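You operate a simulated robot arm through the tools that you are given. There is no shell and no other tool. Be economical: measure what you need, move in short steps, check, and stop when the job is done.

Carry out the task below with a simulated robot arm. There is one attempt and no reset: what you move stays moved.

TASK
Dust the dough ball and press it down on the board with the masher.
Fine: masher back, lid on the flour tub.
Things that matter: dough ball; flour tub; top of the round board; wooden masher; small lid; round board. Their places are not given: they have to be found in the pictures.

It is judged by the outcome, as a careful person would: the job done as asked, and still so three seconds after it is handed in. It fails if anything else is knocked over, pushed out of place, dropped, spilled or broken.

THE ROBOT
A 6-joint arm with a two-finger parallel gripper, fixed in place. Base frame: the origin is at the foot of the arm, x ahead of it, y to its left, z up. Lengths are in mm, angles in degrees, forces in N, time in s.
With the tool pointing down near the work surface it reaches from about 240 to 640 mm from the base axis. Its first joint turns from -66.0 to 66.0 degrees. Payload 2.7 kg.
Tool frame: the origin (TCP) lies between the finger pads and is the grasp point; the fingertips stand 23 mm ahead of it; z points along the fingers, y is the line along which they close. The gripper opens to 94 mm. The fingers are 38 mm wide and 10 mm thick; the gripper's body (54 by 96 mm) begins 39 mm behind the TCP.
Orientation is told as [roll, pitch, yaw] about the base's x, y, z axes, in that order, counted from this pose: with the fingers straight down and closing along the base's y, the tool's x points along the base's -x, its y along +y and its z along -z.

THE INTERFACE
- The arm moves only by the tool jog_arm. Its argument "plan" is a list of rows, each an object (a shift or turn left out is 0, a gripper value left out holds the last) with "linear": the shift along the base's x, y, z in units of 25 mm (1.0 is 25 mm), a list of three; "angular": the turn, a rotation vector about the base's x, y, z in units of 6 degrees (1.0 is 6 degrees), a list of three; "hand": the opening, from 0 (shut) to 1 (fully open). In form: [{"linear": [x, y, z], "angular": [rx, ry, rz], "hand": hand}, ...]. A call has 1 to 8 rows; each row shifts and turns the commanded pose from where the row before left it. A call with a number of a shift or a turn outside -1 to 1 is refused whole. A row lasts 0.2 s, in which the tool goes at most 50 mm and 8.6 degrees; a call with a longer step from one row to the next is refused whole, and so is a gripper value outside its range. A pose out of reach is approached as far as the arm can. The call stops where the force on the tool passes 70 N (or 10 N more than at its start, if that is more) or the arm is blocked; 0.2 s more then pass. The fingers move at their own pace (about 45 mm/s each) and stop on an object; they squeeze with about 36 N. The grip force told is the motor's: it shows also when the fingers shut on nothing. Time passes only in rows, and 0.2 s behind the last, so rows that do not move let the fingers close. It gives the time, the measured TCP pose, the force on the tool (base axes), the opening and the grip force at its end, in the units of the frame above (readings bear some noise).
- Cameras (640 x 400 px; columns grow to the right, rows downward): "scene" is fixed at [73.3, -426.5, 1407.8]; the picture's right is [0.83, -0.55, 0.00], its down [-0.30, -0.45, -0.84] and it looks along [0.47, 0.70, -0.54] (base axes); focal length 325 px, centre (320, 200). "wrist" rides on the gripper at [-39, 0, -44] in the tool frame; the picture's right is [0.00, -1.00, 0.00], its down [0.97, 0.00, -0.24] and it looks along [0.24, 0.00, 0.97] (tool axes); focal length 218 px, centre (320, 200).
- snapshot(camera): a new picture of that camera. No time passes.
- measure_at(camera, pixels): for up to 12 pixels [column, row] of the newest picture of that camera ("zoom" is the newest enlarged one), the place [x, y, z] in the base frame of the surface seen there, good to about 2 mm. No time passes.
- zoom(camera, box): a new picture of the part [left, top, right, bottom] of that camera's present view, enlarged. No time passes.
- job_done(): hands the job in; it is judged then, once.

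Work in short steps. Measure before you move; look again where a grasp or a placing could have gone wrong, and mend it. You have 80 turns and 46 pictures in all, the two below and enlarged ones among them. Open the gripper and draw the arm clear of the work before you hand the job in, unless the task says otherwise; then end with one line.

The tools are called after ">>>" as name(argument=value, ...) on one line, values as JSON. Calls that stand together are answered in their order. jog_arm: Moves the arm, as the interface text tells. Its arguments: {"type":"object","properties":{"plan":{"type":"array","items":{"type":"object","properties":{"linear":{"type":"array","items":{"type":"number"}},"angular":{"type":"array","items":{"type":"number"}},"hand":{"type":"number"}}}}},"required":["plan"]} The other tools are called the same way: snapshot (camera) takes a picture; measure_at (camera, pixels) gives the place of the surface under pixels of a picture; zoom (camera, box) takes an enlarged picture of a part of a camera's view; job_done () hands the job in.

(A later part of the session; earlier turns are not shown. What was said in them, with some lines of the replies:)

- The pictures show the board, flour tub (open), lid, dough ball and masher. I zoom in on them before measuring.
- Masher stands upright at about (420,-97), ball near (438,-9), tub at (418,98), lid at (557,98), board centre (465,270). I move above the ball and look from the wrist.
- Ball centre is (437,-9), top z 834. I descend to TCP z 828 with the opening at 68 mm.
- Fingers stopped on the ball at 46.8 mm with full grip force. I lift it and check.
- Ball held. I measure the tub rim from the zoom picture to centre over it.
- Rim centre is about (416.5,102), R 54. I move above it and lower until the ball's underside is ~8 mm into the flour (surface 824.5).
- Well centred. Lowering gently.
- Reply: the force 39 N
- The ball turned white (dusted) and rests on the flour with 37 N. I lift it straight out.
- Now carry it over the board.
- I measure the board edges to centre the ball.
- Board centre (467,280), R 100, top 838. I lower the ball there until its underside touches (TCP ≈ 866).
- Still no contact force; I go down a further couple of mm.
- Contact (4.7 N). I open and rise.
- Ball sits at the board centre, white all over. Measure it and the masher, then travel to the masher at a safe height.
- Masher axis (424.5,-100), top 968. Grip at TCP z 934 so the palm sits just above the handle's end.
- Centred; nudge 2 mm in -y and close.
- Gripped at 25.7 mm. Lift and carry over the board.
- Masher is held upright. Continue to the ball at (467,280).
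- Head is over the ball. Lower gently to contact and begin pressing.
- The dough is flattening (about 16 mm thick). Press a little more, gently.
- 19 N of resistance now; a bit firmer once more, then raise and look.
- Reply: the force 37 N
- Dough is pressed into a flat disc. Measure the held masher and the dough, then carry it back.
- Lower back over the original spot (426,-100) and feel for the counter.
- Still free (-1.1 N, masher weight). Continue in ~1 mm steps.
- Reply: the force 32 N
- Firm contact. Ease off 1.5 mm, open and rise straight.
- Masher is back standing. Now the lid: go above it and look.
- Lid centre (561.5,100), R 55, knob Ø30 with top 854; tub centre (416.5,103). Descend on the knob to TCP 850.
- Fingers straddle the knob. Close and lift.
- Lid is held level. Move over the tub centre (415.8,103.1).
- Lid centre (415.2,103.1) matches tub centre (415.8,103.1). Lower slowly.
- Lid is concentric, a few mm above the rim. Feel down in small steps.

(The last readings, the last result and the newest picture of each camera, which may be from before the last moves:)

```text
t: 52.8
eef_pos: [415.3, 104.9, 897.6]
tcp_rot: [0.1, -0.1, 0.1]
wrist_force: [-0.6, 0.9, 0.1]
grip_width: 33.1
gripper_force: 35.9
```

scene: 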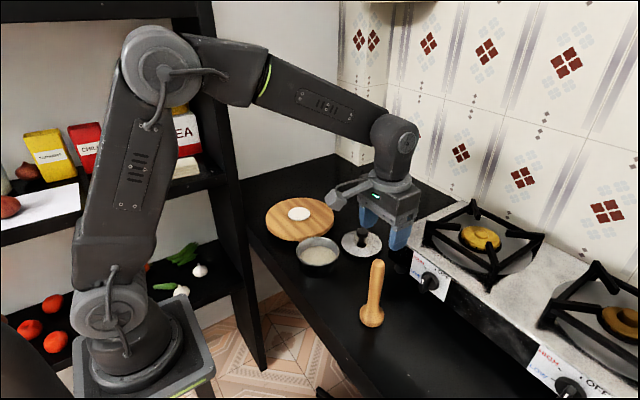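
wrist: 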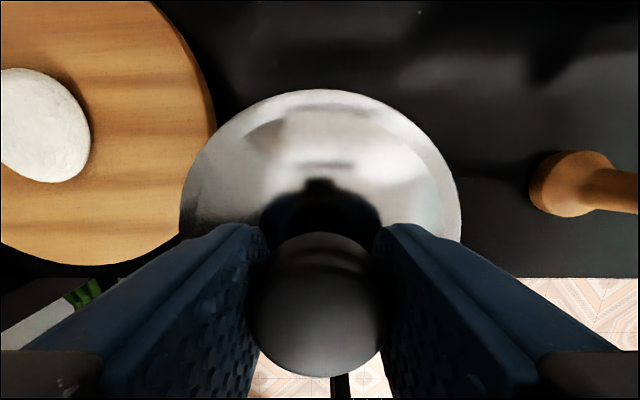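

>>> jog_arm(plan=[{"linear": [0, 0, -0.05]}, {"linear": [0, 0, -0.05]}, {}])

>>> zoom(camera="scene", box=[280, 210, 360, 280])

```text
t: 53.6
eef_pos: [415.1, 103.9, 894.9]
tcp_rot: [0.0, 0.0, 0.1]
wrist_force: [-0.4, 0.4, 2.6]
grip_width: 32.8
gripper_force: 36.0
```

```text
5.71 times, centred on (320, 245) of scene
```

zoom: 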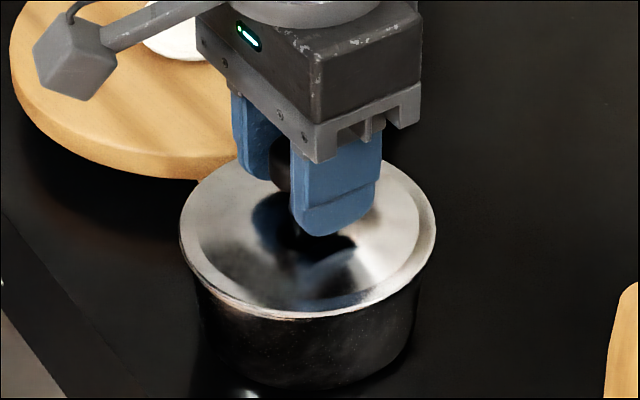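

Lid seems seated; one more small push to confirm contact.

>>> jog_arm(plan=[{"linear": [0, 0, -0.04]}, {}])

```text
t: 54.2
eef_pos: [414.6, 104.3, 894.5]
tcp_rot: [0.2, -0.1, 0.1]
wrist_force: [-6.4, 1.9, 17.0]
grip_width: 33.0
gripper_force: 36.0
```

Seated (17 N). Open, and rise clear.

>>> jog_arm(plan=[{"linear": [0, 0, 0.03]}, {"hand": 0.5}, {"hand": 0.7}, {"hand": 0.7}, {"hand": 0.7}])

>>> jog_arm(plan=[{"linear": [0, 0, 0.6]}, {"linear": [0, 0, 1]}, {"linear": [0, 0, 1]}, {"linear": [0, 0, 1]}, {"linear": [0, 0, 1]}, {"linear": [-0.8, 0, 1]}, {"linear": [-1, 0, 1]}, {"linear": [-1, 0, 1]}])

>>> snapshot(camera="scene")

>>> zoom(camera="scene", box=[250, 180, 410, 340])

>>> snapshot(camera="wrist")

```text
t: 55.4
eef_pos: [415.2, 103.6, 893.9]
tcp_rot: [0.0, -0.1, 0.0]
wrist_force: [0.0, 0.6, 0.2]
grip_width: 65.6
gripper_force: 0.0
```

```text
t: 57.2
eef_pos: [345.6, 106.2, 1084.7]
tcp_rot: [0.1, -0.1, 0.1]
wrist_force: [-0.1, -0.3, 0.0]
grip_width: 65.8
gripper_force: 0.0
```

```text
9 pictures are left
```

scene: 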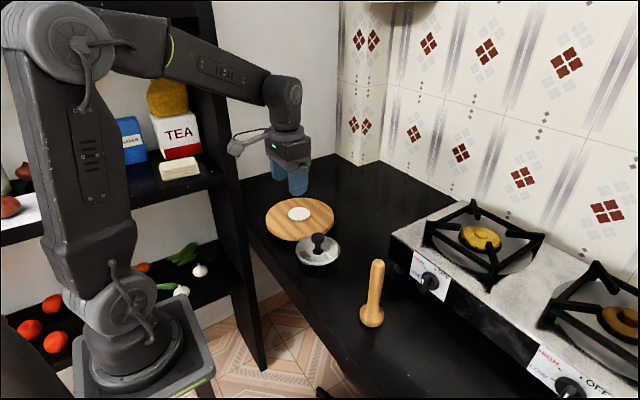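

```text
2.50 times, centred on (330, 260) of scene
```

zoom: 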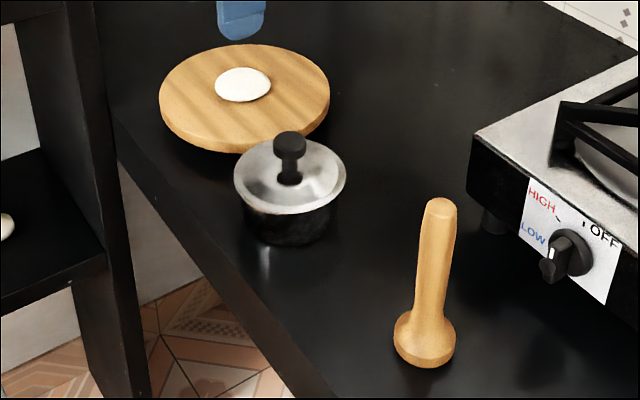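

```text
7 pictures are left
```

wrist: 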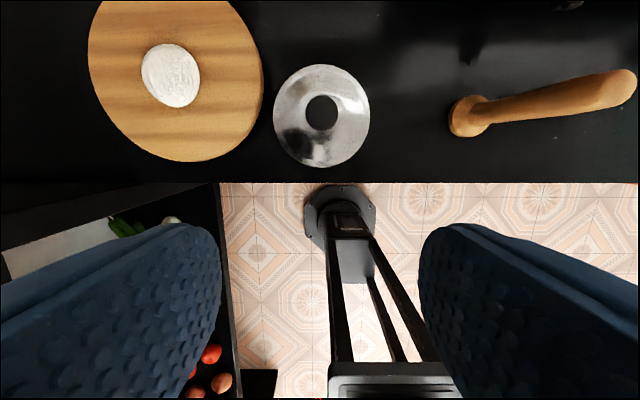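

The flat dusted dough is on the board, the masher stands at its old spot, and the lid sits level on the tub. The gripper is open and clear, so I hand it in.

>>> job_done()

```text
The job is handed in.
```

The dough ball is dusted with flour and pressed into a flat disc, about 15 mm thick, at the centre of the board; the masher is back where it stood, and the lid is on the flour tub.
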